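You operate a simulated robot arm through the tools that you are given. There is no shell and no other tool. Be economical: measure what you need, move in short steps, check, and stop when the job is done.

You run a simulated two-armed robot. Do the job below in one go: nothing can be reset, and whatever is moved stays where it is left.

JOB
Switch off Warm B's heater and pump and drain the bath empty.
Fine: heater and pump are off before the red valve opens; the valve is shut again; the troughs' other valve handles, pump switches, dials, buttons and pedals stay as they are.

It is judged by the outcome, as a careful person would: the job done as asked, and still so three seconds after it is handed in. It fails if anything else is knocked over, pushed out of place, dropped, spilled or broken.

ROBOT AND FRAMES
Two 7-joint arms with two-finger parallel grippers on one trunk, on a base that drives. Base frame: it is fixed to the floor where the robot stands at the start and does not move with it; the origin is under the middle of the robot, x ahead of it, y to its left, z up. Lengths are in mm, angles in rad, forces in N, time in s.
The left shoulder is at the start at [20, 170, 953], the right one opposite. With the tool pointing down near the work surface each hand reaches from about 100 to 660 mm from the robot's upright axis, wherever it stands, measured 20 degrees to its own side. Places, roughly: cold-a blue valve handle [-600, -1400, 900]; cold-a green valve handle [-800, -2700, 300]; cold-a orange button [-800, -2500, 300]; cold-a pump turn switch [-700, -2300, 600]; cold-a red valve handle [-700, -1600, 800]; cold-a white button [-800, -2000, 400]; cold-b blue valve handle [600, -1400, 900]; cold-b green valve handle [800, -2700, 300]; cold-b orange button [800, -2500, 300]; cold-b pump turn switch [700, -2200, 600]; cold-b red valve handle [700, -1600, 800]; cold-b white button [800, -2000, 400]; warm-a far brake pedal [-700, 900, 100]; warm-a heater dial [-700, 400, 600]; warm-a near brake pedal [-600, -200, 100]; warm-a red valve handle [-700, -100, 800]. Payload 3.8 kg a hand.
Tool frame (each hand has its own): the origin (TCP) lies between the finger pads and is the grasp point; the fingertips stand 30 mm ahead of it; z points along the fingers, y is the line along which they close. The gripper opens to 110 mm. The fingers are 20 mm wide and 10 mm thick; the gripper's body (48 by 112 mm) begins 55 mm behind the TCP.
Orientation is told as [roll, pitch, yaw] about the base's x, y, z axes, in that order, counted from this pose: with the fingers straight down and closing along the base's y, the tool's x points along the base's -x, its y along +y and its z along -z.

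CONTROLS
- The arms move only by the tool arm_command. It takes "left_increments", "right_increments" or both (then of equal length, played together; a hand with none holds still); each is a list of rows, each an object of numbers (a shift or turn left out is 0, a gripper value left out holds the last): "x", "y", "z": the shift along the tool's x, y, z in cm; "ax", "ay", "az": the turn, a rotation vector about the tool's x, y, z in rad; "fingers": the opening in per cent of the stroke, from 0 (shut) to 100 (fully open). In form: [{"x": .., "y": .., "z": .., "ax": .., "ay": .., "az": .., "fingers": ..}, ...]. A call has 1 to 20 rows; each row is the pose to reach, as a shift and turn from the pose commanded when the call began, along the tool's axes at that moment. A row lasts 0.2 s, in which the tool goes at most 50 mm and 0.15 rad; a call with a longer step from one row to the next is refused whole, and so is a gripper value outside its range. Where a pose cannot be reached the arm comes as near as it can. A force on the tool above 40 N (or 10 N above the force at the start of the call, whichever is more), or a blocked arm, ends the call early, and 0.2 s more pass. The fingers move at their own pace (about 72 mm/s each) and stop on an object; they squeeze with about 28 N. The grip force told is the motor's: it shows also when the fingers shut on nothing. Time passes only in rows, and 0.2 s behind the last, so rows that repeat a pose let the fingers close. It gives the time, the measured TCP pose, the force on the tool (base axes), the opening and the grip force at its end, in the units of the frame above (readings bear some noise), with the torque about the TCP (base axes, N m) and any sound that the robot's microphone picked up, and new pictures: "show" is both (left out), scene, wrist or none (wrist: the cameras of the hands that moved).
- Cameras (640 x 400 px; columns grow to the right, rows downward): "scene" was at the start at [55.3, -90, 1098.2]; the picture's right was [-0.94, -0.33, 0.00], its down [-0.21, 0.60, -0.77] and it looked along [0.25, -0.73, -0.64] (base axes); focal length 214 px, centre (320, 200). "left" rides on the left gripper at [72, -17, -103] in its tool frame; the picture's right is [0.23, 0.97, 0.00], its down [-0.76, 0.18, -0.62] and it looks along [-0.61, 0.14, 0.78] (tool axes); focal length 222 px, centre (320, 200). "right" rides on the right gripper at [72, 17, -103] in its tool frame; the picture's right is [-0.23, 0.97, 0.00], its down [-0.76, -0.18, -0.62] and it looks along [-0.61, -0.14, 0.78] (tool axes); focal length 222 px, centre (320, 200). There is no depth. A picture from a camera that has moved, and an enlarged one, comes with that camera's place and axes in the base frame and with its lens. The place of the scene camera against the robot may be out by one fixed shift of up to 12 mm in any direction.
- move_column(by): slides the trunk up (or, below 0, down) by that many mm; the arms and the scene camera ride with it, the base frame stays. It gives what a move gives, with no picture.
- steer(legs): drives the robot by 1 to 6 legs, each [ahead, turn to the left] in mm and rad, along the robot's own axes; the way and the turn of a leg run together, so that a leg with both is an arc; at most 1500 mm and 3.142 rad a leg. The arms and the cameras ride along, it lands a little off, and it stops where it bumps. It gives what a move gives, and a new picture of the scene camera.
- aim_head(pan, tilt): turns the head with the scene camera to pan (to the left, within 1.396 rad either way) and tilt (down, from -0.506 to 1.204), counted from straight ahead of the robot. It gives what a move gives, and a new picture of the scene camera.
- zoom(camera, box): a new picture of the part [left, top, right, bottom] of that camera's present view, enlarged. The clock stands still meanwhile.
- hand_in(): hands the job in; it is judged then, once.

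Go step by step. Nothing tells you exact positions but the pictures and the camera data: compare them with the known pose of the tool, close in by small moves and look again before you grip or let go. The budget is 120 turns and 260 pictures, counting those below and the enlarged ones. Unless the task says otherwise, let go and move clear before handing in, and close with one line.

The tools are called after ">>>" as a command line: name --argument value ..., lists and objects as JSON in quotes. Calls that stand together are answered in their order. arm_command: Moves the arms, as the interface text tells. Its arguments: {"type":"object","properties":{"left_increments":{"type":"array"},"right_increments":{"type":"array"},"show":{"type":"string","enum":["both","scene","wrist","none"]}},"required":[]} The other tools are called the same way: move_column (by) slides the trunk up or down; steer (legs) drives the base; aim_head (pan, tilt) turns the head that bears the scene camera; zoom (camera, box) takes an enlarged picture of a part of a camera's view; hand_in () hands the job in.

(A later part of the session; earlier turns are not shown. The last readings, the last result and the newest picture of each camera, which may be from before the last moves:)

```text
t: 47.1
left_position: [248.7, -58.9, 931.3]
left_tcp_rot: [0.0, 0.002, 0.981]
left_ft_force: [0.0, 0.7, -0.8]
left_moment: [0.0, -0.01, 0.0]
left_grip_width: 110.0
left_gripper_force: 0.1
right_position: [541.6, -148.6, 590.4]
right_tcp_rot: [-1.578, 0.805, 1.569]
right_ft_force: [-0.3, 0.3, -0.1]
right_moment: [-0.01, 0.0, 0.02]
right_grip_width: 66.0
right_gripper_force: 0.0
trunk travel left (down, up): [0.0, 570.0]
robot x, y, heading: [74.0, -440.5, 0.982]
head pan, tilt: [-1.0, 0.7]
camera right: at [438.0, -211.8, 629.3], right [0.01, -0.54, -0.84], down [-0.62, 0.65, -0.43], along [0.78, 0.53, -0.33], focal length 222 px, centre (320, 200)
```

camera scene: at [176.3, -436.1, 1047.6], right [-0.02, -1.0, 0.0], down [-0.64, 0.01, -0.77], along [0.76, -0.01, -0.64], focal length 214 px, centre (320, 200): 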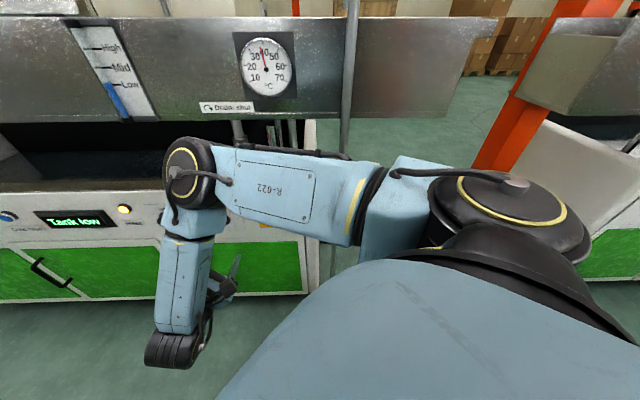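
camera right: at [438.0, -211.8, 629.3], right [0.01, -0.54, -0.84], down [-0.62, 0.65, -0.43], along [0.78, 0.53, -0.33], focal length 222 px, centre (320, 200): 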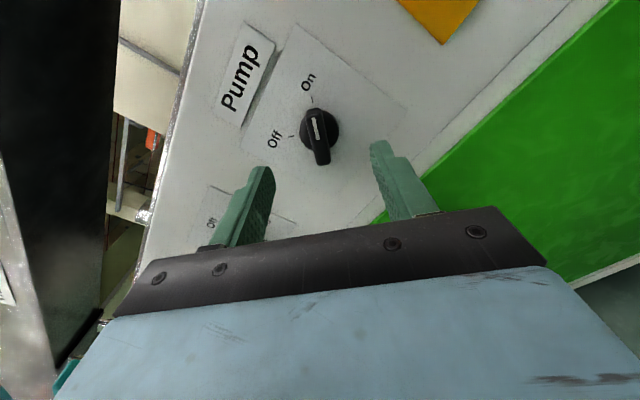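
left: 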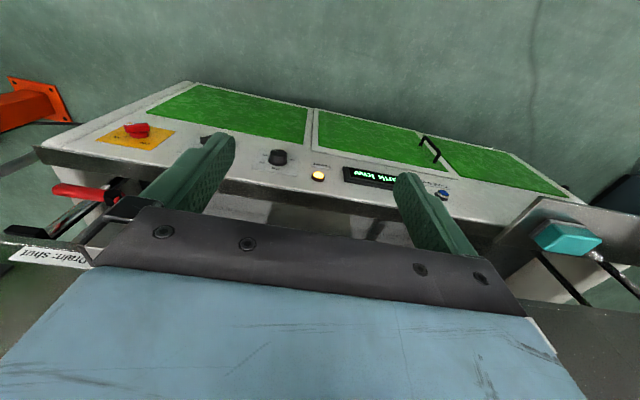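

Aligned well. I advance 42 mm and check.

>>> arm_command --right_increments '[{"x": 0.3, "z": 1.5}, {"x": 0.5, "z": 3.0}, {"x": 0.5, "z": 4.2}, {"x": 0.5, "z": 4.2}]' --show "wrist"

```text
t: 48.1
left_position: [249.0, -59.0, 930.6]
left_tcp_rot: [-0.003, 0.004, 0.983]
left_ft_force: [0.4, -1.0, -0.5]
left_moment: [0.03, -0.01, 0.03]
left_grip_width: 110.1
left_gripper_force: 0.0
right_position: [582.6, -153.5, 592.0]
right_tcp_rot: [-1.576, 0.8, 1.57]
right_ft_force: [0.1, -0.9, 0.2]
right_moment: [0.02, 0.0, 0.02]
right_grip_width: 66.0
right_gripper_force: 0.0
trunk travel left (down, up): [0.0, 570.0]
robot x, y, heading: [73.4, -442.1, 0.981]
head pan, tilt: [-1.0, 0.7]
camera right: at [479.8, -216.0, 632.4], right [0.0, -0.54, -0.84], down [-0.62, 0.66, -0.43], along [0.78, 0.53, -0.33], focal length 222 px, centre (320, 200)
```

right: 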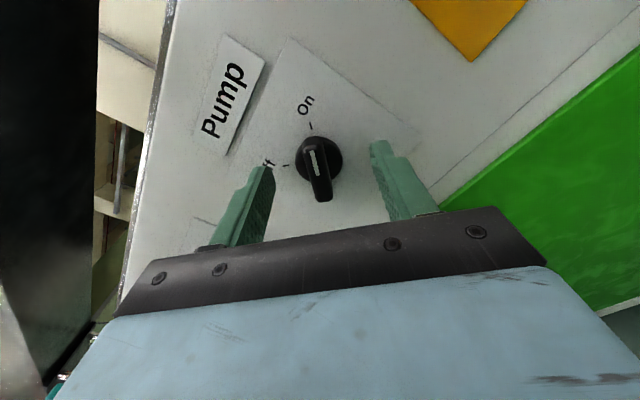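

The bar is centred between the fingers. I go in 8 mm more and close gently on the bar.

>>> arm_command --right_increments '[{"z": 0.8}, {"z": 0.8, "fingers": 30}, {"z": 0.8, "fingers": 0}, {"z": 0.8, "fingers": 0}, {"z": 0.8, "fingers": 0}, {"z": 0.8, "fingers": 0}]' --show "wrist"

```text
t: 49.5
left_position: [249.1, -60.1, 930.2]
left_tcp_rot: [0.002, 0.001, 0.984]
left_ft_force: [0.2, 0.1, 0.5]
left_moment: [0.03, -0.02, -0.03]
left_grip_width: 110.0
left_gripper_force: 0.0
right_position: [590.3, -152.9, 595.0]
right_tcp_rot: [-1.581, 0.8, 1.569]
right_ft_force: [1.8, 7.4, 6.7]
right_moment: [0.02, 0.02, 0.58]
right_grip_width: 33.6
right_gripper_force: 44.4
trunk travel left (down, up): [0.0, 570.0]
robot x, y, heading: [72.3, -444.5, 0.987]
head pan, tilt: [-1.0, 0.7]
camera right: at [487.3, -215.4, 633.4], right [0.01, -0.54, -0.84], down [-0.62, 0.66, -0.43], along [0.78, 0.53, -0.33], focal length 222 px, centre (320, 200)
```

right: 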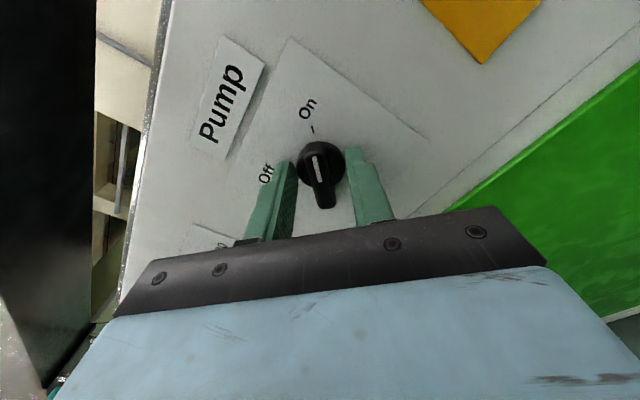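

At 33.6 mm wide I'm on the round skirt, not the bar. I open, retreat 9 mm, and close again on the bar.

>>> arm_command --right_increments '[{"fingers": 50}, {"fingers": 50}, {"x": -0.1, "z": -0.9, "fingers": 50}, {"x": -0.1, "z": -0.9, "fingers": 0}, {"x": -0.1, "z": -0.9, "fingers": 0}, {"x": -0.1, "z": -0.9, "fingers": 0}, {"x": -0.1, "z": -0.9, "fingers": 0}]' --show "wrist"

```text
t: 51.1
left_position: [249.7, -58.7, 929.9]
left_tcp_rot: [0.0, 0.004, 0.984]
left_ft_force: [-1.4, -0.2, -0.6]
left_moment: [0.04, 0.01, -0.01]
left_grip_width: 109.9
left_gripper_force: 0.0
right_position: [581.8, -152.5, 594.0]
right_tcp_rot: [-1.577, 0.801, 1.569]
right_ft_force: [0.3, -0.9, -1.2]
right_moment: [-0.01, -0.26, 0.01]
right_grip_width: 12.7
right_gripper_force: 44.3
trunk travel left (down, up): [0.0, 570.0]
robot x, y, heading: [71.3, -442.0, 0.983]
head pan, tilt: [-1.0, 0.7]
camera right: at [477.5, -214.7, 633.2], right [0.01, -0.54, -0.84], down [-0.62, 0.66, -0.43], along [0.78, 0.53, -0.33], focal length 222 px, centre (320, 200)
```

right: 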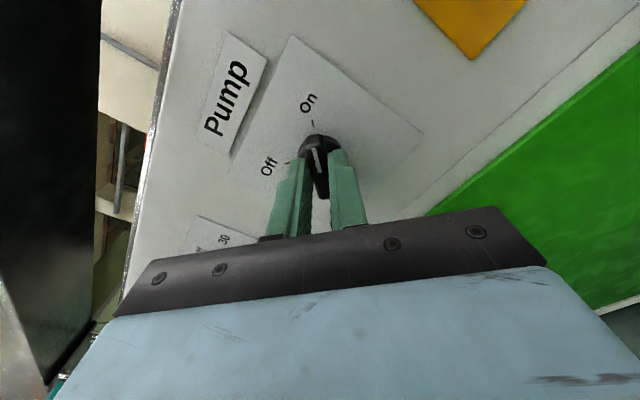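

Now the bar itself (12.7 mm) is gripped. I turn it 90° counterclockwise to Off.

>>> arm_command --right_increments '[{"az": -0.13}, {"az": -0.26}, {"az": -0.39}, {"az": -0.52}, {"az": -0.65}, {"az": -0.78}, {"az": -0.91}, {"az": -1.04}, {"az": -1.17}, {"az": -1.3}, {"az": -1.43}, {"az": -1.57}, {"az": -1.57}]' --show "wrist"

```text
t: 51.6
left_position: [250.5, -58.1, 930.5]
left_tcp_rot: [-0.001, 0.002, 0.984]
left_ft_force: [0.5, 0.1, -1.1]
left_moment: [0.01, 0.0, 0.03]
left_grip_width: 110.1
left_gripper_force: 0.1
right_position: [578.3, -152.7, 596.8]
right_tcp_rot: [-1.577, 0.976, 1.583]
right_ft_force: [9.3, 7.9, -6.7]
right_moment: [0.03, 1.06, 0.75]
right_grip_width: 12.9
right_gripper_force: 45.2
right hand out of reach, approached as far as the arm can: row 2
trunk travel left (down, up): [0.0, 570.0]
robot x, y, heading: [76.6, -438.0, 0.984]
head pan, tilt: [-1.0, 0.7]
stopped in row 2 (right hand): the force on the tool passed its limit at 52 N (the readings are from after the stop); the commanded pose is now the measured one
camera right: at [475.7, -210.0, 645.8], right [0.02, -0.68, -0.73], down [-0.63, 0.56, -0.53], along [0.78, 0.47, -0.42], focal length 222 px, centre (320, 200)
```

right: 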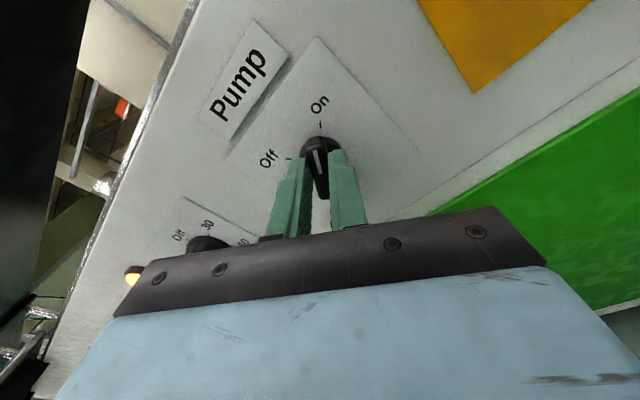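

Rolling further this way meets the wrist's limit. I let go, retreat, roll the hand by half a turn the other way, and grip again for the full turn.

>>> arm_command --right_increments '[{"fingers": 40}, {"fingers": 40}, {"z": -2}, {"z": -4}, {"z": -6}, {"z": -6, "az": 0.14}, {"z": -6, "az": 0.28}, {"z": -6, "az": 0.42}, {"z": -6, "az": 0.56}, {"z": -6, "az": 0.7}, {"z": -6, "az": 0.84}, {"z": -6, "az": 0.98}, {"z": -6, "az": 1.12}, {"z": -6, "az": 1.26}, {"z": -6, "az": 1.4}, {"z": -6, "az": 1.54}, {"z": -6, "az": 1.54}]' --show "none"

>>> arm_command --right_increments '[{"az": 0.14}, {"az": 0.28}, {"az": 0.42}, {"az": 0.56}, {"az": 0.7}, {"az": 0.84}, {"az": 0.98}, {"az": 1.12}, {"az": 1.26}, {"az": 1.4}, {"az": 1.5}, {"az": 1.6}, {"az": 1.6}]' --show "wrist"

```text
t: 55.2
left_position: [249.8, -60.2, 930.9]
left_tcp_rot: [-0.001, 0.001, 0.984]
left_ft_force: [0.2, -0.4, -0.6]
left_moment: [-0.02, -0.02, 0.02]
left_grip_width: 109.8
left_gripper_force: 0.2
right_position: [520.8, -150.5, 595.6]
right_tcp_rot: [-1.575, -0.568, 1.59]
right_ft_force: [-0.3, -0.1, -0.5]
right_moment: [0.0, 0.01, 0.01]
right_grip_width: 43.8
right_gripper_force: 0.1
right hand out of reach, approached as far as the arm can: row 5, 6, 7, 8, 9, 10, 11, 12, 13, 14, 15, 16, 17
trunk travel left (down, up): [0.0, 570.0]
robot x, y, heading: [70.3, -443.0, 0.984]
head pan, tilt: [-1.0, 0.7]
```

```text
t: 58.0
left_position: [249.1, -59.1, 930.9]
left_tcp_rot: [-0.002, 0.001, 0.983]
left_ft_force: [-0.4, -0.2, -0.1]
left_moment: [0.06, 0.0, 0.0]
left_grip_width: 110.2
left_gripper_force: 0.1
right_position: [520.5, -150.1, 595.8]
right_tcp_rot: [1.582, -0.975, -1.563]
right_ft_force: [-1.0, 0.1, -0.3]
right_moment: [0.0, 0.02, -0.04]
right_grip_width: 43.8
right_gripper_force: 0.0
trunk travel left (down, up): [0.0, 570.0]
robot x, y, heading: [80.0, -441.3, 0.984]
head pan, tilt: [-1.0, 0.7]
camera right: at [416.3, -96.9, 543.6], right [-0.01, 0.68, 0.73], down [-0.62, -0.58, 0.53], along [0.79, -0.45, 0.43], focal length 222 px, centre (320, 200)
```

right: 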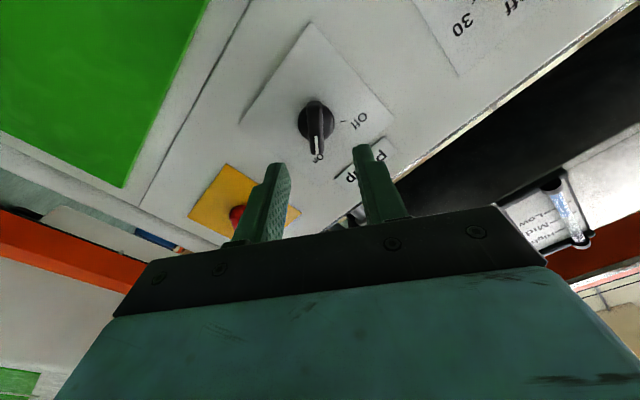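

>>> zoom --camera "right" --box '[240, 60, 400, 180]'

```text
3.33 times, centred on (320, 120) of right
camera zoom: at [416.3, -96.9, 543.6], right [-0.01, 0.68, 0.73], down [-0.62, -0.58, 0.53], along [0.79, -0.45, 0.43], focal length 740 px, centre (320, 467)
```

zoom: 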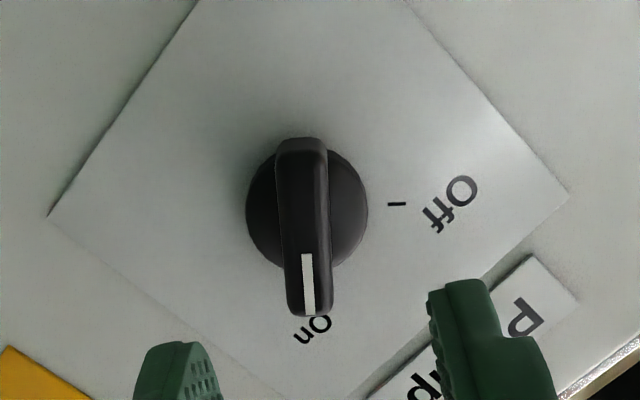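

Still on On with the bar at 45°. I roll +0.18, advance to the bar, and grip.

>>> arm_command --right_increments '[{"x": 0.1, "y": -0.2, "z": 1.5, "az": 0.09}, {"x": 0.14, "y": -0.3, "z": 3, "az": 0.18}, {"x": 0.14, "y": -0.3, "z": 4.5, "az": 0.18}, {"x": 0.14, "y": -0.3, "z": 5.5, "az": 0.18}, {"x": 0.14, "y": -0.3, "z": 6.1, "az": 0.18}, {"x": 0.14, "y": -0.3, "z": 6.1, "az": 0.18, "fingers": 0}, {"x": 0.14, "y": -0.3, "z": 6.1, "az": 0.18, "fingers": 0}, {"x": 0.14, "y": -0.3, "z": 6.1, "az": 0.18, "fingers": 0}]' --show "wrist"

```text
t: 59.8
left_position: [249.0, -58.4, 930.3]
left_tcp_rot: [-0.001, 0.002, 0.983]
left_ft_force: [-0.2, 0.1, -0.6]
left_moment: [-0.02, 0.02, 0.02]
left_grip_width: 110.0
left_gripper_force: 0.0
right_position: [580.7, -153.1, 594.2]
right_tcp_rot: [1.581, -0.798, -1.565]
right_ft_force: [0.4, -1.8, -2.3]
right_moment: [0.02, 0.2, -0.18]
right_grip_width: 12.9
right_gripper_force: 44.5
trunk travel left (down, up): [0.0, 570.0]
robot x, y, heading: [70.2, -444.4, 0.986]
head pan, tilt: [-1.0, 0.7]
camera right: at [477.1, -91.2, 552.6], right [-0.01, 0.54, 0.84], down [-0.62, -0.67, 0.42], along [0.79, -0.51, 0.34], focal length 222 px, centre (320, 200)
```

right: 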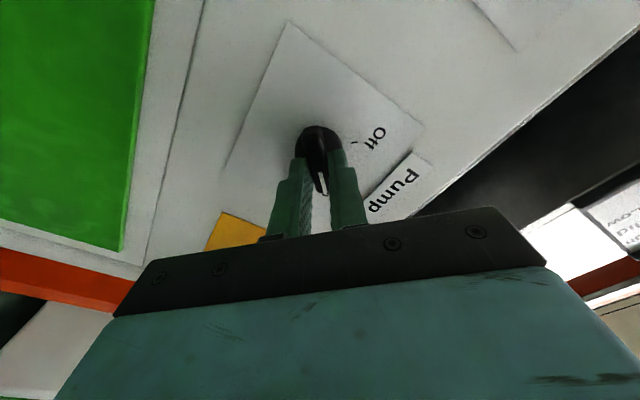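

Gripped. Now I turn counterclockwise about the knob's pivot by 90°.

>>> arm_command --right_increments '[{"x": 0.0, "y": 0.04, "az": -0.13}, {"x": 0.01, "y": 0.08, "az": -0.26}, {"x": 0.02, "y": 0.11, "az": -0.39}, {"x": 0.04, "y": 0.15, "az": -0.52}, {"x": 0.06, "y": 0.18, "az": -0.65}, {"x": 0.09, "y": 0.21, "az": -0.78}, {"x": 0.12, "y": 0.24, "az": -0.91}, {"x": 0.15, "y": 0.26, "az": -1.04}, {"x": 0.18, "y": 0.28, "az": -1.17}, {"x": 0.22, "y": 0.29, "az": -1.3}, {"x": 0.26, "y": 0.3, "az": -1.43}, {"x": 0.3, "y": 0.3, "az": -1.57}, {"x": 0.3, "y": 0.3, "az": -1.57}]' --show "wrist"

```text
t: 62.6
left_position: [249.7, -60.7, 931.3]
left_tcp_rot: [0.0, 0.0, 0.982]
left_ft_force: [0.1, 0.6, -0.7]
left_moment: [0.01, 0.0, 0.01]
left_grip_width: 110.3
left_gripper_force: 0.1
right_position: [580.9, -148.9, 594.1]
right_tcp_rot: [-1.583, -0.775, 1.593]
right_ft_force: [-1.4, -25.8, -0.2]
right_moment: [0.45, -0.41, 0.23]
right_grip_width: 12.6
right_gripper_force: 45.2
trunk travel left (down, up): [0.0, 570.0]
robot x, y, heading: [75.4, -441.4, 0.984]
head pan, tilt: [-1.0, 0.7]
camera right: at [478.9, -189.5, 529.7], right [-0.01, 0.84, -0.54], down [-0.63, 0.41, 0.65], along [0.77, 0.35, 0.53], focal length 222 px, centre (320, 200)
```

right: 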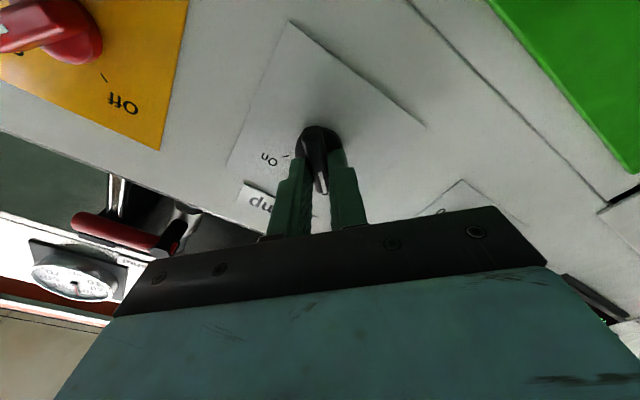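

Full 90° turn done. I open, retreat, and check the pointer.

>>> arm_command --right_increments '[{"fingers": 40}, {"fingers": 40}, {"z": -2}, {"z": -4}, {"z": -6}, {"z": -8}]' --show "none"

>>> zoom --camera "right" --box '[220, 40, 420, 190]'

```text
t: 64.0
left_position: [249.6, -59.9, 931.0]
left_tcp_rot: [0.0, 0.002, 0.984]
left_ft_force: [-0.5, 0.3, 0.6]
left_moment: [0.01, 0.02, -0.01]
left_grip_width: 109.9
left_gripper_force: 0.1
right_position: [505.6, -142.8, 590.3]
right_tcp_rot: [-1.577, -0.776, 1.592]
right_ft_force: [-0.2, -0.4, 0.2]
right_moment: [-0.02, -0.01, -0.01]
right_grip_width: 44.2
right_gripper_force: 0.1
right hand out of reach, approached as far as the arm can: row 6
trunk travel left (down, up): [0.0, 570.0]
robot x, y, heading: [73.6, -443.7, 0.985]
head pan, tilt: [-1.0, 0.7]
```

```text
2.67 times, centred on (320, 115) of right
camera zoom: at [403.5, -183.3, 526.4], right [-0.01, 0.84, -0.54], down [-0.63, 0.41, 0.66], along [0.77, 0.35, 0.53], focal length 592 px, centre (320, 427)
```

zoom: 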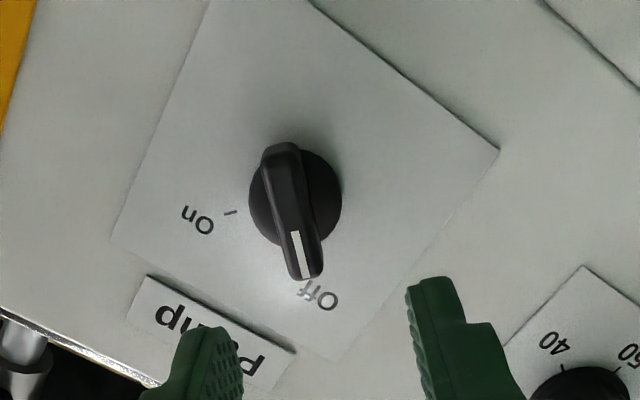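

Pump is Off. Next the heater dial at ≈[610, 0, 602]; I drive 80 mm ahead to bring it into better reach, and roll the hand for the coming turn.

>>> steer --legs '[[80, 0]]'

>>> arm_command --right_increments '[{"az": 0.12, "fingers": 75}, {"az": 0.24}, {"az": 0.36}, {"az": 0.48}, {"az": 0.6}, {"az": 0.6}]' --show "wrist"

```text
t: 65.1
left_position: [291.8, 7.4, 932.4]
left_tcp_rot: [-0.002, 0.002, 0.988]
left_ft_force: [1.2, 0.4, -0.2]
left_moment: [-0.01, -0.03, -0.02]
left_grip_width: 110.2
left_gripper_force: 0.1
right_position: [550.0, -75.0, 591.1]
right_tcp_rot: [-1.576, -0.775, 1.594]
right_ft_force: [0.6, -1.7, -1.4]
right_moment: [0.0, -0.01, 0.0]
right_grip_width: 44.4
right_gripper_force: 0.0
trunk travel left (down, up): [0.0, 570.0]
robot x, y, heading: [116.4, -375.2, 0.989]
head pan, tilt: [-1.0, 0.7]
camera scene: at [220.7, -368.6, 1047.6], right [-0.01, -1.0, 0.0], down [-0.64, 0.01, -0.76], along [0.76, -0.01, -0.64], focal length 214 px, centre (320, 200)
```

scene: 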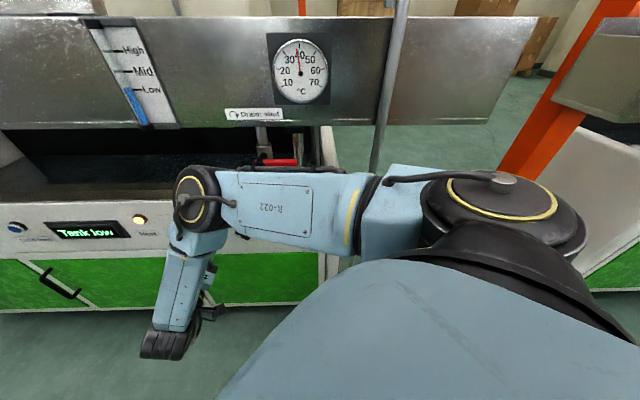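

```text
t: 66.5
left_position: [292.5, 8.0, 931.2]
left_tcp_rot: [-0.001, 0.002, 0.986]
left_ft_force: [0.7, -0.8, 0.2]
left_moment: [0.03, 0.01, 0.01]
left_grip_width: 110.1
left_gripper_force: 0.1
right_position: [549.6, -75.9, 589.9]
right_tcp_rot: [-1.597, -1.378, 1.615]
right_ft_force: [-0.5, 1.0, 0.2]
right_moment: [0.01, -0.03, -0.02]
right_grip_width: 82.4
right_gripper_force: 0.2
trunk travel left (down, up): [0.0, 570.0]
robot x, y, heading: [118.1, -376.4, 0.987]
head pan, tilt: [-1.0, 0.7]
camera right: at [446.4, -73.5, 514.6], right [-0.02, 1.0, 0.03], down [-0.63, -0.04, 0.78], along [0.78, -0.01, 0.63], focal length 222 px, centre (320, 200)
```

right: 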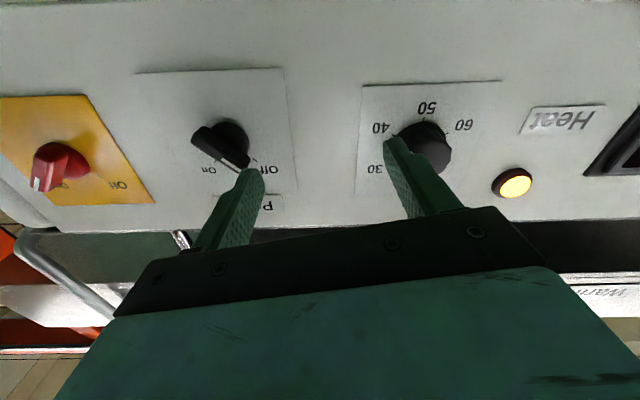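

Next I shift sideways to centre on the dial at a small standoff.

>>> arm_command --right_increments '[{"z": -1.35}, {"x": -0.8, "y": 2.5, "z": -1.35}, {"x": -1.6, "y": 5.0, "z": -1.35}, {"x": -2.47, "y": 7.5, "z": -1.35}, {"x": -2.47, "y": 7.5, "z": -1.35}]' --show "wrist"

```text
t: 67.7
left_position: [292.5, 7.4, 931.0]
left_tcp_rot: [-0.003, 0.002, 0.987]
left_ft_force: [0.1, 0.4, -0.2]
left_moment: [0.02, 0.04, 0.05]
left_grip_width: 109.9
left_gripper_force: 0.2
right_position: [535.1, 3.8, 602.3]
right_tcp_rot: [-1.596, -1.374, 1.615]
right_ft_force: [0.8, -0.6, 1.1]
right_moment: [0.02, 0.0, -0.07]
right_grip_width: 82.4
right_gripper_force: 0.1
right hand out of reach, approached as far as the arm can: row 1
trunk travel left (down, up): [0.0, 570.0]
robot x, y, heading: [119.1, -373.7, 0.988]
head pan, tilt: [-1.0, 0.7]
camera right: at [431.0, 5.6, 526.9], right [-0.02, 1.0, 0.03], down [-0.63, -0.04, 0.78], along [0.78, -0.01, 0.63], focal length 222 px, centre (320, 200)
```

right: 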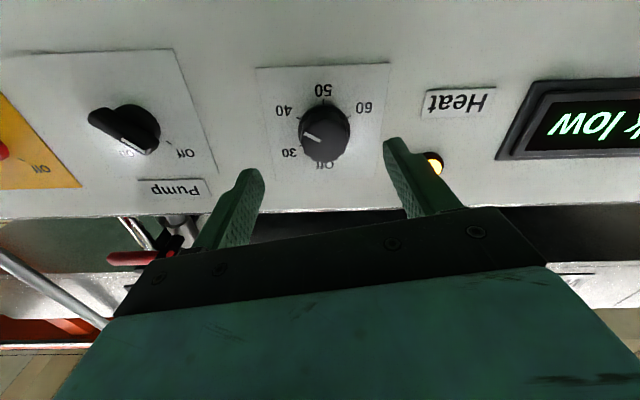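

Dial nearly centred. I advance 50 mm with a small correction and close on the knob.

>>> arm_command --right_increments '[{"x": 0.2, "y": 0.3, "z": 1.5}, {"x": 0.25, "y": 0.35, "z": 3}, {"x": 0.25, "y": 0.35, "z": 4.2}, {"x": 0.25, "y": 0.35, "z": 5.0}, {"x": 0.25, "y": 0.35, "z": 5.0}]' --show "wrist"

```text
t: 68.9
left_position: [291.8, 8.6, 932.2]
left_tcp_rot: [-0.001, 0.001, 0.987]
left_ft_force: [0.2, 0.0, -0.4]
left_moment: [-0.03, -0.03, -0.02]
left_grip_width: 109.9
left_gripper_force: 0.0
right_position: [584.9, 8.8, 596.5]
right_tcp_rot: [-1.597, -1.375, 1.614]
right_ft_force: [0.7, 0.0, 0.7]
right_moment: [-0.04, -0.06, 0.03]
right_grip_width: 82.7
right_gripper_force: 0.1
trunk travel left (down, up): [0.0, 570.0]
robot x, y, heading: [121.6, -378.3, 0.986]
head pan, tilt: [-1.0, 0.7]
camera right: at [482.3, 9.4, 521.3], right [-0.02, 1.0, 0.03], down [-0.63, -0.04, 0.78], along [0.78, -0.01, 0.63], focal length 222 px, centre (320, 200)
```

right: 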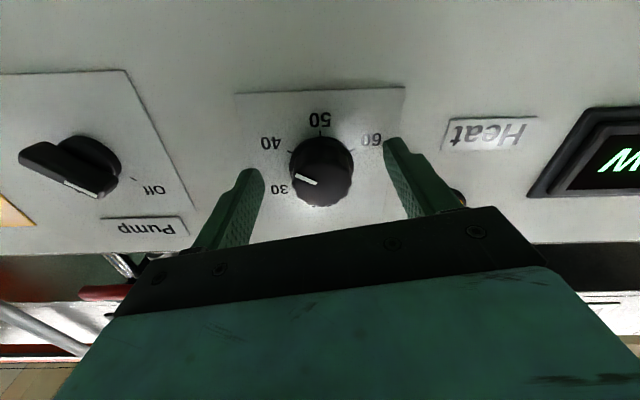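

>>> arm_command --right_increments '[{"fingers": 40}, {"fingers": 0}, {"fingers": 0}, {"fingers": 0}, {"fingers": 0}]' --show "wrist"

```text
t: 70.1
left_position: [292.0, 7.5, 931.2]
left_tcp_rot: [-0.001, -0.001, 0.985]
left_ft_force: [0.2, -0.5, 0.3]
left_moment: [-0.01, 0.02, 0.0]
left_grip_width: 110.3
left_gripper_force: 0.1
right_position: [586.5, 8.0, 597.1]
right_tcp_rot: [-1.599, -1.374, 1.615]
right_ft_force: [-1.0, -7.2, 0.5]
right_moment: [0.04, -0.12, -0.27]
right_grip_width: 38.9
right_gripper_force: 45.4
trunk travel left (down, up): [0.0, 570.0]
robot x, y, heading: [120.5, -378.6, 0.99]
head pan, tilt: [-1.0, 0.7]
camera right: at [482.3, 9.1, 521.5], right [-0.02, 1.0, 0.03], down [-0.63, -0.04, 0.78], along [0.78, -0.01, 0.63], focal length 222 px, centre (320, 200)
```

right: 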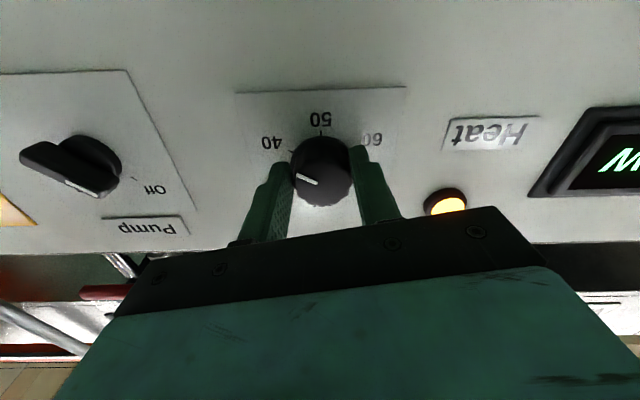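

Held at 38.9 mm. Ticks are 60° apart, so 40 → Off is 120° counterclockwise; I turn that much.

>>> arm_command --right_increments '[{"az": -0.131}, {"az": -0.262}, {"az": -0.393}, {"az": -0.524}, {"az": -0.655}, {"az": -0.786}, {"az": -0.917}, {"az": -1.048}, {"az": -1.179}, {"az": -1.31}, {"az": -1.441}, {"az": -1.572}, {"az": -1.703}, {"az": -1.834}, {"az": -1.965}, {"az": -2.094}, {"az": -2.094}]' --show "wrist"

```text
t: 72.5
left_position: [291.4, 5.4, 931.3]
left_tcp_rot: [0.001, -0.001, 0.984]
left_ft_force: [-0.1, 0.6, 0.4]
left_moment: [-0.03, 0.01, 0.02]
left_grip_width: 109.9
left_gripper_force: 0.0
right_position: [585.4, 4.7, 602.3]
right_tcp_rot: [-1.597, 0.067, 1.575]
right_ft_force: [-8.8, -8.6, 9.6]
right_moment: [0.04, -0.71, -1.14]
right_grip_width: 38.7
right_gripper_force: 45.2
trunk travel left (down, up): [0.0, 570.0]
robot x, y, heading: [119.7, -372.5, 0.99]
head pan, tilt: [-1.0, 0.7]
stopped in row 12 (right hand): the force on the tool passed its limit at 41 N (the readings are from after the stop); the commanded pose is now the measured one
camera right: at [483.0, -67.8, 588.4], right [0.02, 0.16, -0.99], down [-0.63, 0.77, 0.11], along [0.78, 0.62, 0.12], focal length 222 px, centre (320, 200)
```

right: 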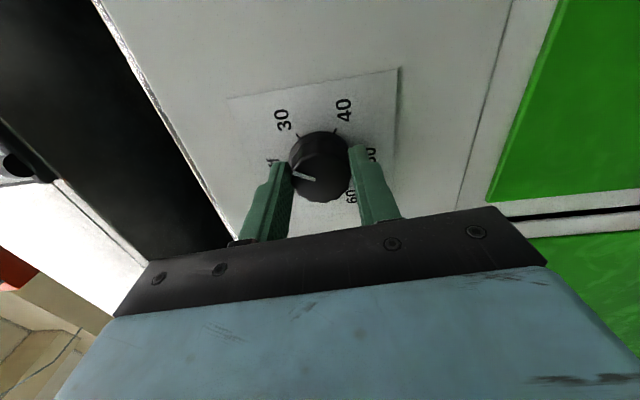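

The turn stopped by force at about 83°. I open and look at the pointer.

>>> arm_command --right_increments '[{"fingers": 75}, {"fingers": 75}, {"fingers": 75}]' --show "none"

>>> zoom --camera "right" --box '[230, 80, 410, 215]'

```text
t: 73.3
left_position: [292.1, 8.7, 931.1]
left_tcp_rot: [0.001, 0.002, 0.986]
left_ft_force: [-0.2, -0.3, -0.1]
left_moment: [-0.01, -0.03, -0.03]
left_grip_width: 110.3
left_gripper_force: 0.1
right_position: [587.2, 7.9, 601.5]
right_tcp_rot: [-1.59, 0.07, 1.579]
right_ft_force: [-0.2, 0.2, -0.7]
right_moment: [0.0, 0.02, 0.0]
right_grip_width: 82.4
right_gripper_force: 0.0
trunk travel left (down, up): [0.0, 570.0]
robot x, y, heading: [120.0, -373.0, 0.988]
head pan, tilt: [-1.0, 0.7]
```

```text
2.96 times, centred on (320, 148) of right
camera zoom: at [484.1, -67.1, 587.0], right [0.02, 0.16, -0.99], down [-0.63, 0.77, 0.11], along [0.77, 0.62, 0.11], focal length 658 px, centre (320, 356)
```

zoom: 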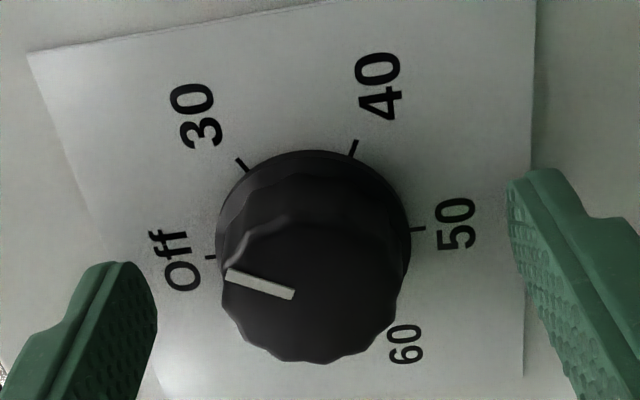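

The pointer has about 35° more to go to Off. I shift 3 mm toward the pivot, regrip and turn on.

>>> arm_command --right_increments '[{"x": 0.3, "fingers": 75}, {"x": 0.3, "fingers": 0}, {"x": 0.3, "fingers": 0}, {"x": 0.3, "fingers": 0}, {"x": 0.3, "fingers": 0}]' --show "none"

```text
t: 74.5
left_position: [291.2, 8.3, 932.2]
left_tcp_rot: [0.001, -0.002, 0.986]
left_ft_force: [0.4, -0.1, 0.2]
left_moment: [0.02, 0.03, -0.04]
left_grip_width: 109.7
left_gripper_force: 0.0
right_position: [586.8, 4.5, 604.1]
right_tcp_rot: [-1.595, 0.066, 1.579]
right_ft_force: [-1.0, 1.7, 14.3]
right_moment: [0.07, -0.38, -0.52]
right_grip_width: 38.3
right_gripper_force: 44.3
trunk travel left (down, up): [0.0, 570.0]
robot x, y, heading: [120.1, -375.4, 0.988]
head pan, tilt: [-1.0, 0.7]
```

>>> arm_command --right_increments '[{"y": -0.4}, {"y": -0.4, "az": -0.1}, {"y": -0.4, "az": -0.2}, {"y": -0.4, "az": -0.3}, {"y": -0.4, "az": -0.4}, {"y": -0.4, "az": -0.5}, {"y": -0.4, "az": -0.6}, {"y": -0.4, "az": -0.65}]' --show "wrist"

```text
t: 76.3
left_position: [290.9, 7.8, 932.8]
left_tcp_rot: [0.001, 0.0, 0.986]
left_ft_force: [-0.2, 0.5, 0.5]
left_moment: [-0.01, 0.01, 0.01]
left_grip_width: 110.1
left_gripper_force: 0.1
right_position: [585.8, 4.6, 608.4]
right_tcp_rot: [-1.602, 0.719, 1.559]
right_ft_force: [-0.2, 4.2, 11.8]
right_moment: [0.8, -0.45, -0.02]
right_grip_width: 38.7
right_gripper_force: 45.0
trunk travel left (down, up): [0.0, 570.0]
robot x, y, heading: [114.1, -377.0, 0.991]
head pan, tilt: [-1.0, 0.7]
camera right: at [482.4, -61.7, 639.5], right [0.03, -0.47, -0.88], down [-0.62, 0.68, -0.38], along [0.78, 0.56, -0.27], focal length 222 px, centre (320, 200)
```

right: 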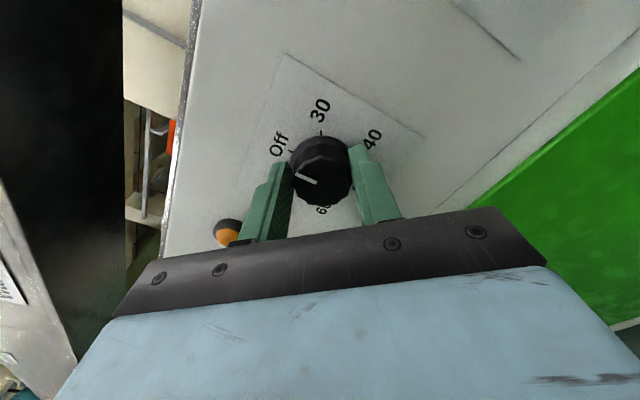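

The Heat lamp appears to have gone dark. I open, retreat and check the dial and lamp.

>>> arm_command --right_increments '[{"fingers": 75}, {"fingers": 75}, {"fingers": 75}, {"z": -2}, {"z": -4}]' --show "none"

>>> zoom --camera "right" --box '[200, 40, 440, 220]'

```text
t: 77.5
left_position: [291.6, 8.3, 930.8]
left_tcp_rot: [0.001, 0.001, 0.987]
left_ft_force: [0.1, 0.3, -0.2]
left_moment: [0.05, 0.0, 0.01]
left_grip_width: 109.7
left_gripper_force: 0.1
right_position: [544.8, 3.4, 606.6]
right_tcp_rot: [-1.596, 0.721, 1.565]
right_ft_force: [-0.1, 0.0, -1.6]
right_moment: [0.0, 0.0, 0.04]
right_grip_width: 82.3
right_gripper_force: 0.1
trunk travel left (down, up): [0.0, 570.0]
robot x, y, heading: [119.8, -371.1, 0.987]
head pan, tilt: [-1.0, 0.7]
```

```text
2.22 times, centred on (320, 130) of right
camera zoom: at [441.6, -62.9, 638.4], right [0.02, -0.47, -0.88], down [-0.62, 0.68, -0.38], along [0.78, 0.56, -0.28], focal length 494 px, centre (320, 356)
```

zoom: 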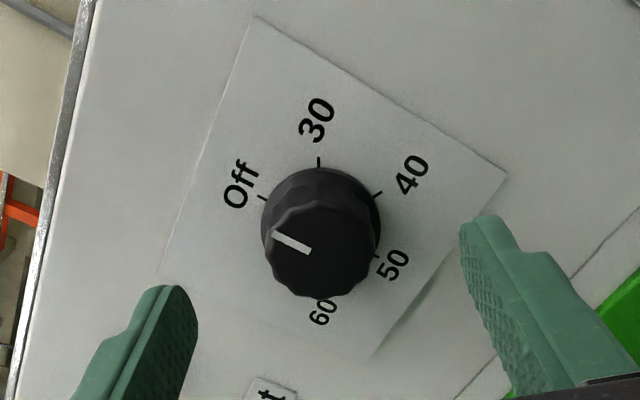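

Pointer is in line with Off and the lamp looks dark. I retreat the hand and look at the lamp and the red valve with the head camera.

>>> arm_command --right_increments '[{"z": -2}, {"z": -3}, {"z": -3}]' --show "none"

>>> steer --legs '[[-80, 0]]'

>>> zoom --camera "scene" --box '[180, 80, 380, 220]'

>>> zoom --camera "scene" --box '[0, 180, 200, 300]'

```text
t: 78.3
left_position: [291.5, 7.5, 930.3]
left_tcp_rot: [0.001, 0.001, 0.986]
left_ft_force: [-0.1, 0.0, -0.1]
left_moment: [0.02, 0.0, -0.02]
left_grip_width: 110.1
left_gripper_force: 0.0
right_position: [516.7, 4.0, 603.7]
right_tcp_rot: [-1.596, 0.718, 1.563]
right_ft_force: [0.3, -0.1, 0.0]
right_moment: [-0.01, -0.02, 0.01]
right_grip_width: 82.7
right_gripper_force: 0.1
trunk travel left (down, up): [0.0, 570.0]
robot x, y, heading: [113.9, -371.0, 0.987]
head pan, tilt: [-1.0, 0.7]
```

```text
t: 79.4
left_position: [249.0, -57.0, 931.0]
left_tcp_rot: [0.0, 0.002, 0.987]
left_ft_force: [0.5, 0.0, 0.2]
left_moment: [0.03, 0.01, -0.02]
left_grip_width: 110.1
left_gripper_force: 0.1
right_position: [473.1, -61.9, 605.3]
right_tcp_rot: [-1.598, 0.718, 1.563]
right_ft_force: [-0.9, 0.4, 0.2]
right_moment: [0.06, 0.01, -0.01]
right_grip_width: 82.7
right_gripper_force: 0.0
trunk travel left (down, up): [0.0, 570.0]
robot x, y, heading: [76.8, -439.0, 0.985]
head pan, tilt: [-1.0, 0.7]
camera scene: at [178.0, -433.5, 1047.6], right [-0.01, -1.0, 0.0], down [-0.64, 0.01, -0.77], along [0.77, -0.01, -0.64], focal length 214 px, centre (320, 200)
```

scene: 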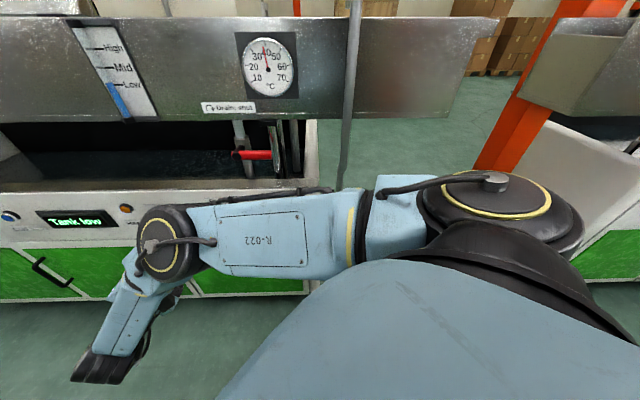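

```text
2.86 times, centred on (280, 150) of scene
camera zoom: at [178.0, -433.5, 1047.6], right [-0.01, -1.0, 0.0], down [-0.64, 0.01, -0.77], along [0.77, -0.01, -0.64], focal length 613 px, centre (434, 343)
```

zoom: 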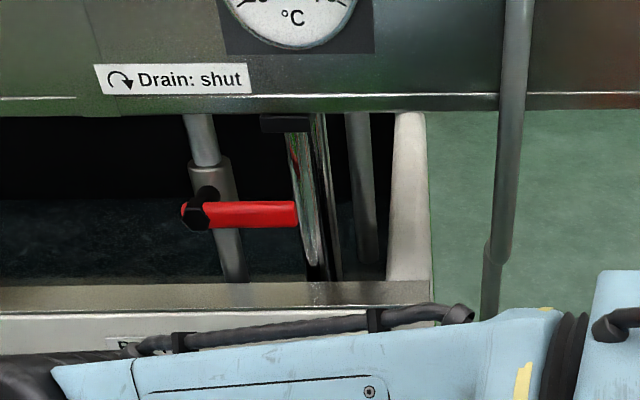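

```text
3.20 times, centred on (100, 240) of scene
camera zoom: at [178.0, -433.5, 1047.6], right [-0.01, -1.0, 0.0], down [-0.64, 0.01, -0.77], along [0.77, -0.01, -0.64], focal length 686 px, centre (1024, 72)
```

zoom: 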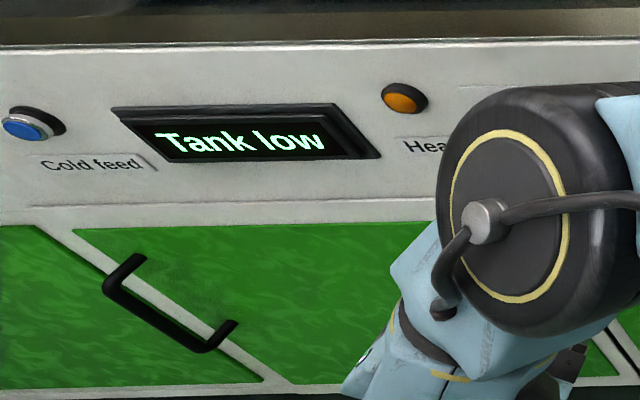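

Heater lamp is dark and pump is Off. The red valve: hub ≈[655, -238, 800], handle pointing right to y≈-324 (shut); it opens counterclockwise, i.e. upward. I raise the trunk 195 mm and back up 60 mm.

>>> move_column --by 195

>>> steer --legs '[[-60, 0]]'

>>> arm_command --right_increments '[{"az": 0.14, "fingers": 50}, {"az": 0.28}, {"az": 0.42}, {"az": 0.56}, {"az": 0.7}, {"az": 0.84}, {"az": 0.98}, {"az": 1.12}, {"az": 1.26}, {"az": 1.4}, {"az": 1.54}, {"az": 1.68}, {"az": 1.82}, {"az": 1.96}, {"az": 2.1}, {"az": 2.24}, {"az": 2.38}, {"az": 2.52}, {"az": 2.52}]' --show "wrist"

```text
t: 81.5
left_position: [249.0, -56.4, 1126.2]
left_tcp_rot: [0.0, 0.003, 0.987]
left_ft_force: [-0.3, -0.5, -0.2]
left_moment: [-0.03, -0.01, 0.0]
left_grip_width: 110.2
left_gripper_force: 0.1
right_position: [473.7, -62.0, 800.1]
right_tcp_rot: [-1.597, 0.72, 1.564]
right_ft_force: [0.1, -1.0, 0.2]
right_moment: [-0.02, -0.01, 0.0]
right_grip_width: 82.5
right_gripper_force: 0.1
trunk travel left (down, up): [-195.0, 375.0]
robot x, y, heading: [74.1, -440.6, 0.986]
head pan, tilt: [-1.0, 0.7]
```

```text
t: 82.5
left_position: [217.2, -107.4, 1126.4]
left_tcp_rot: [0.001, 0.003, 0.984]
left_ft_force: [0.0, -0.1, -0.1]
left_moment: [0.03, 0.0, 0.02]
left_grip_width: 110.1
left_gripper_force: 0.1
right_position: [440.1, -112.5, 800.0]
right_tcp_rot: [-1.596, 0.718, 1.561]
right_ft_force: [-1.3, -0.6, 0.5]
right_moment: [0.02, 0.02, 0.01]
right_grip_width: 82.4
right_gripper_force: 0.0
trunk travel left (down, up): [-195.0, 375.0]
robot x, y, heading: [43.7, -486.5, 0.982]
head pan, tilt: [-1.0, 0.7]
camera scene: at [144.7, -484.1, 1242.7], right [-0.01, -1.0, 0.0], down [-0.64, 0.01, -0.77], along [0.77, -0.01, -0.64], focal length 214 px, centre (320, 200)
```

scene: 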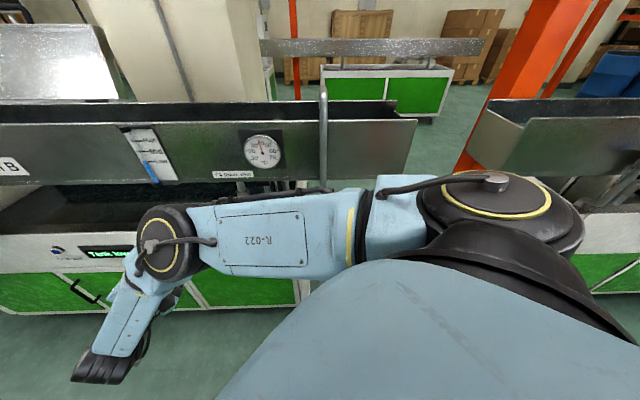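

```text
t: 86.5
left_position: [217.0, -106.6, 1126.8]
left_tcp_rot: [-0.001, 0.002, 0.984]
left_ft_force: [0.8, -0.3, 1.3]
left_moment: [0.03, -0.02, -0.04]
left_grip_width: 110.2
left_gripper_force: 0.1
right_position: [441.8, -111.6, 800.0]
right_tcp_rot: [1.656, -1.338, -1.642]
right_ft_force: [-0.2, 0.1, 0.4]
right_moment: [-0.03, 0.0, -0.03]
right_grip_width: 54.9
right_gripper_force: 0.1
trunk travel left (down, up): [-195.0, 375.0]
robot x, y, heading: [44.1, -492.6, 0.984]
head pan, tilt: [-1.0, 0.7]
camera right: at [339.1, -79.8, 730.8], right [-0.02, 0.9, 0.44], down [-0.63, -0.35, 0.69], along [0.77, -0.27, 0.57], focal length 222 px, centre (320, 200)
```

right: 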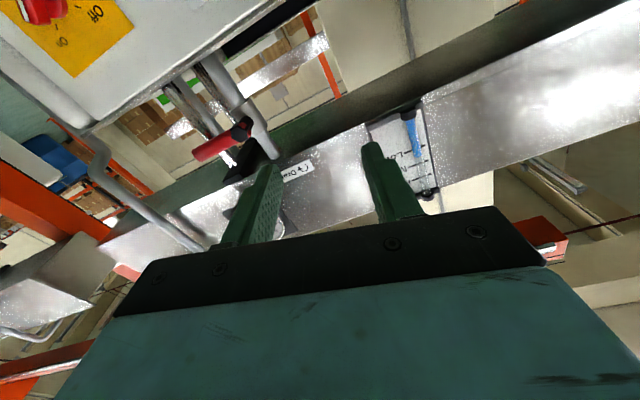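

Continuing to roll (so the fingers close vertically), I move in front of the valve handle.

>>> arm_command --right_increments '[{"x": -0.4, "y": -1.8, "z": 0.96, "az": 0.134}, {"x": -0.8, "y": -3.65, "z": 1.9, "az": 0.268}, {"x": -1.2, "y": -5.5, "z": 2.9, "az": 0.402}, {"x": -1.65, "y": -7.3, "z": 3.8, "az": 0.536}, {"x": -2.05, "y": -9.1, "z": 4.8, "az": 0.67}, {"x": -2.5, "y": -10.95, "z": 5.75, "az": 0.804}, {"x": -2.9, "y": -12.8, "z": 6.7, "az": 0.938}, {"x": -3.3, "y": -14.6, "z": 7.7, "az": 1.072}, {"x": -3.7, "y": -16.4, "z": 8.6, "az": 1.206}, {"x": -4.1, "y": -18.3, "z": 9.6, "az": 1.34}, {"x": -4.1, "y": -18.3, "z": 9.6, "az": 1.34}]'

```text
t: 88.9
left_position: [216.9, -107.3, 1125.0]
left_tcp_rot: [0.0, 0.003, 0.985]
left_ft_force: [0.3, -0.3, -0.2]
left_moment: [0.04, 0.02, -0.02]
left_grip_width: 109.9
left_gripper_force: 0.1
right_position: [573.3, -267.6, 781.9]
right_tcp_rot: [1.59, 0.0, -1.563]
right_ft_force: [-0.3, 0.3, 0.0]
right_moment: [0.02, -0.02, -0.03]
right_grip_width: 55.1
right_gripper_force: 0.1
right hand out of reach, approached as far as the arm can: row 5, 6, 7, 8, 9, 10, 11
trunk travel left (down, up): [-195.0, 375.0]
robot x, y, heading: [43.1, -494.7, 0.986]
head pan, tilt: [-1.0, 0.7]
camera scene: at [145.1, -483.1, 1242.6], right [-0.01, -1.0, 0.0], down [-0.64, 0.01, -0.77], along [0.76, -0.01, -0.64], focal length 214 px, centre (320, 200)
camera right: at [467.6, -194.9, 797.2], right [-0.01, -0.23, 0.97], down [-0.61, -0.77, -0.19], along [0.79, -0.6, -0.13], focal length 222 px, centre (320, 200)
```

scene: 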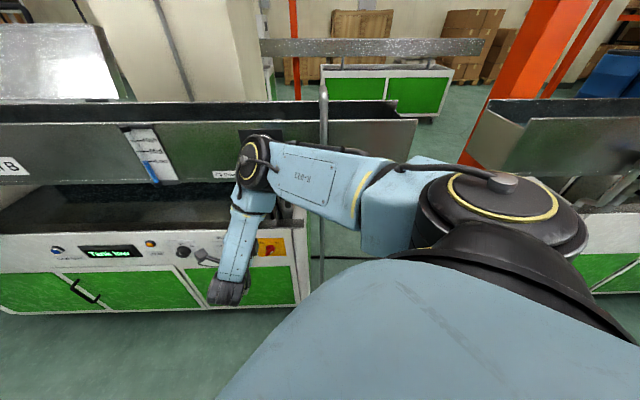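
right: 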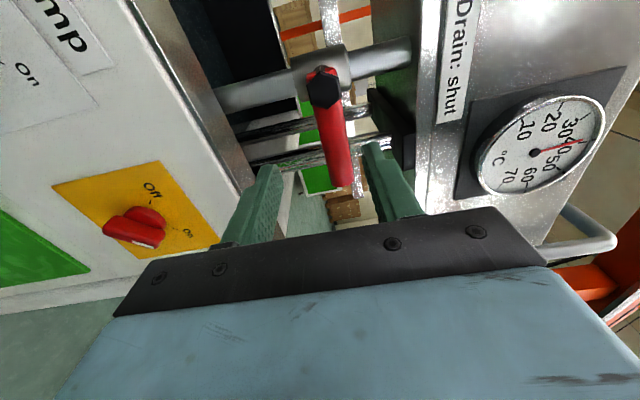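

Good view of the handle. I back the base 60 mm more to give the arm room, then look again.

>>> steer --legs '[[-60, 0]]'

>>> arm_command --right_increments '[{"x": 1.0, "y": 0.9, "z": 0}, {"x": 2.0, "y": 1.8, "z": 0}, {"x": 2.0, "y": 1.8, "z": 0}]' --show "wrist"

```text
t: 89.8
left_position: [184.5, -156.6, 1126.2]
left_tcp_rot: [0.0, 0.0, 0.983]
left_ft_force: [-1.1, -0.5, 0.8]
left_moment: [0.0, -0.02, 0.01]
left_grip_width: 110.0
left_gripper_force: 0.0
right_position: [539.8, -316.9, 783.3]
right_tcp_rot: [1.589, 0.001, -1.565]
right_ft_force: [0.4, 0.3, -0.6]
right_moment: [0.0, 0.02, 0.04]
right_grip_width: 55.0
right_gripper_force: 0.1
trunk travel left (down, up): [-195.0, 375.0]
robot x, y, heading: [9.8, -540.2, 0.981]
head pan, tilt: [-1.0, 0.7]
camera scene: at [112.1, -533.3, 1242.7], right [-0.02, -1.0, 0.0], down [-0.64, 0.01, -0.77], along [0.77, -0.01, -0.64], focal length 214 px, centre (320, 200)
```

scene: 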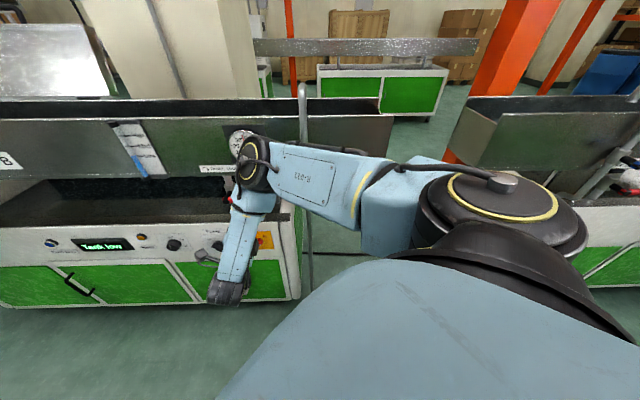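

```text
t: 90.7
left_position: [185.9, -156.6, 1125.9]
left_tcp_rot: [0.0, 0.002, 0.982]
left_ft_force: [0.0, 0.3, -0.2]
left_moment: [-0.02, 0.01, -0.01]
left_grip_width: 110.1
left_gripper_force: 0.1
right_position: [538.6, -296.0, 800.4]
right_tcp_rot: [1.587, -0.002, -1.563]
right_ft_force: [0.1, -0.1, 0.1]
right_moment: [-0.03, 0.0, 0.0]
right_grip_width: 55.0
right_gripper_force: 0.0
trunk travel left (down, up): [-195.0, 375.0]
robot x, y, heading: [9.5, -540.6, 0.988]
head pan, tilt: [-1.0, 0.7]
camera right: at [434.9, -224.8, 815.9], right [-0.01, -0.23, 0.97], down [-0.61, -0.77, -0.19], along [0.79, -0.6, -0.13], focal length 222 px, centre (320, 200)
```

right: 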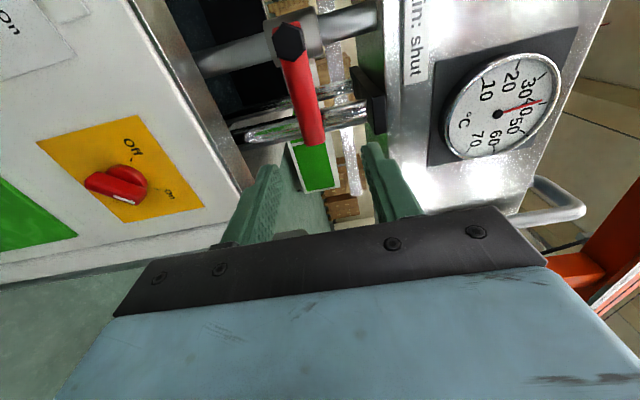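

Handle appears about 8–10 mm lower than my axis. I lower slightly and advance 60 mm, then look again.

>>> arm_command --right_increments '[{"y": -0.4, "z": 2}, {"y": -0.8, "z": 4}, {"y": -0.8, "z": 6}, {"y": -0.8, "z": 6}]' --show "wrist"

```text
t: 91.7
left_position: [186.2, -155.4, 1126.8]
left_tcp_rot: [-0.001, 0.003, 0.984]
left_ft_force: [-0.3, -0.3, -0.3]
left_moment: [-0.02, 0.0, -0.01]
left_grip_width: 110.2
left_gripper_force: 0.1
right_position: [598.1, -295.8, 794.0]
right_tcp_rot: [1.589, -0.002, -1.563]
right_ft_force: [-0.6, -0.1, 0.2]
right_moment: [0.0, -0.02, 0.02]
right_grip_width: 54.8
right_gripper_force: 0.0
trunk travel left (down, up): [-195.0, 375.0]
robot x, y, heading: [11.2, -539.9, 0.98]
head pan, tilt: [-1.0, 0.7]
camera right: at [494.3, -224.3, 808.9], right [-0.01, -0.23, 0.97], down [-0.61, -0.77, -0.19], along [0.79, -0.6, -0.13], focal length 222 px, centre (320, 200)
```

right: 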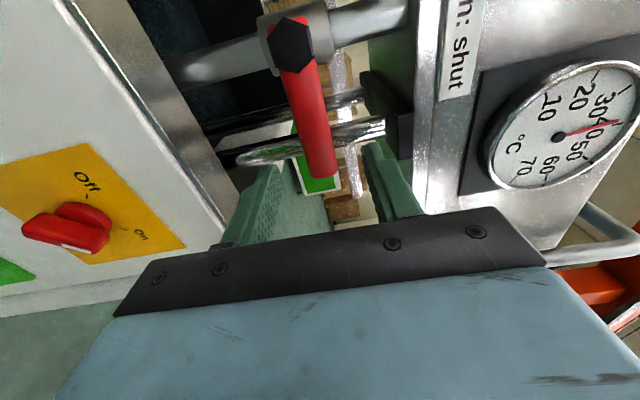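

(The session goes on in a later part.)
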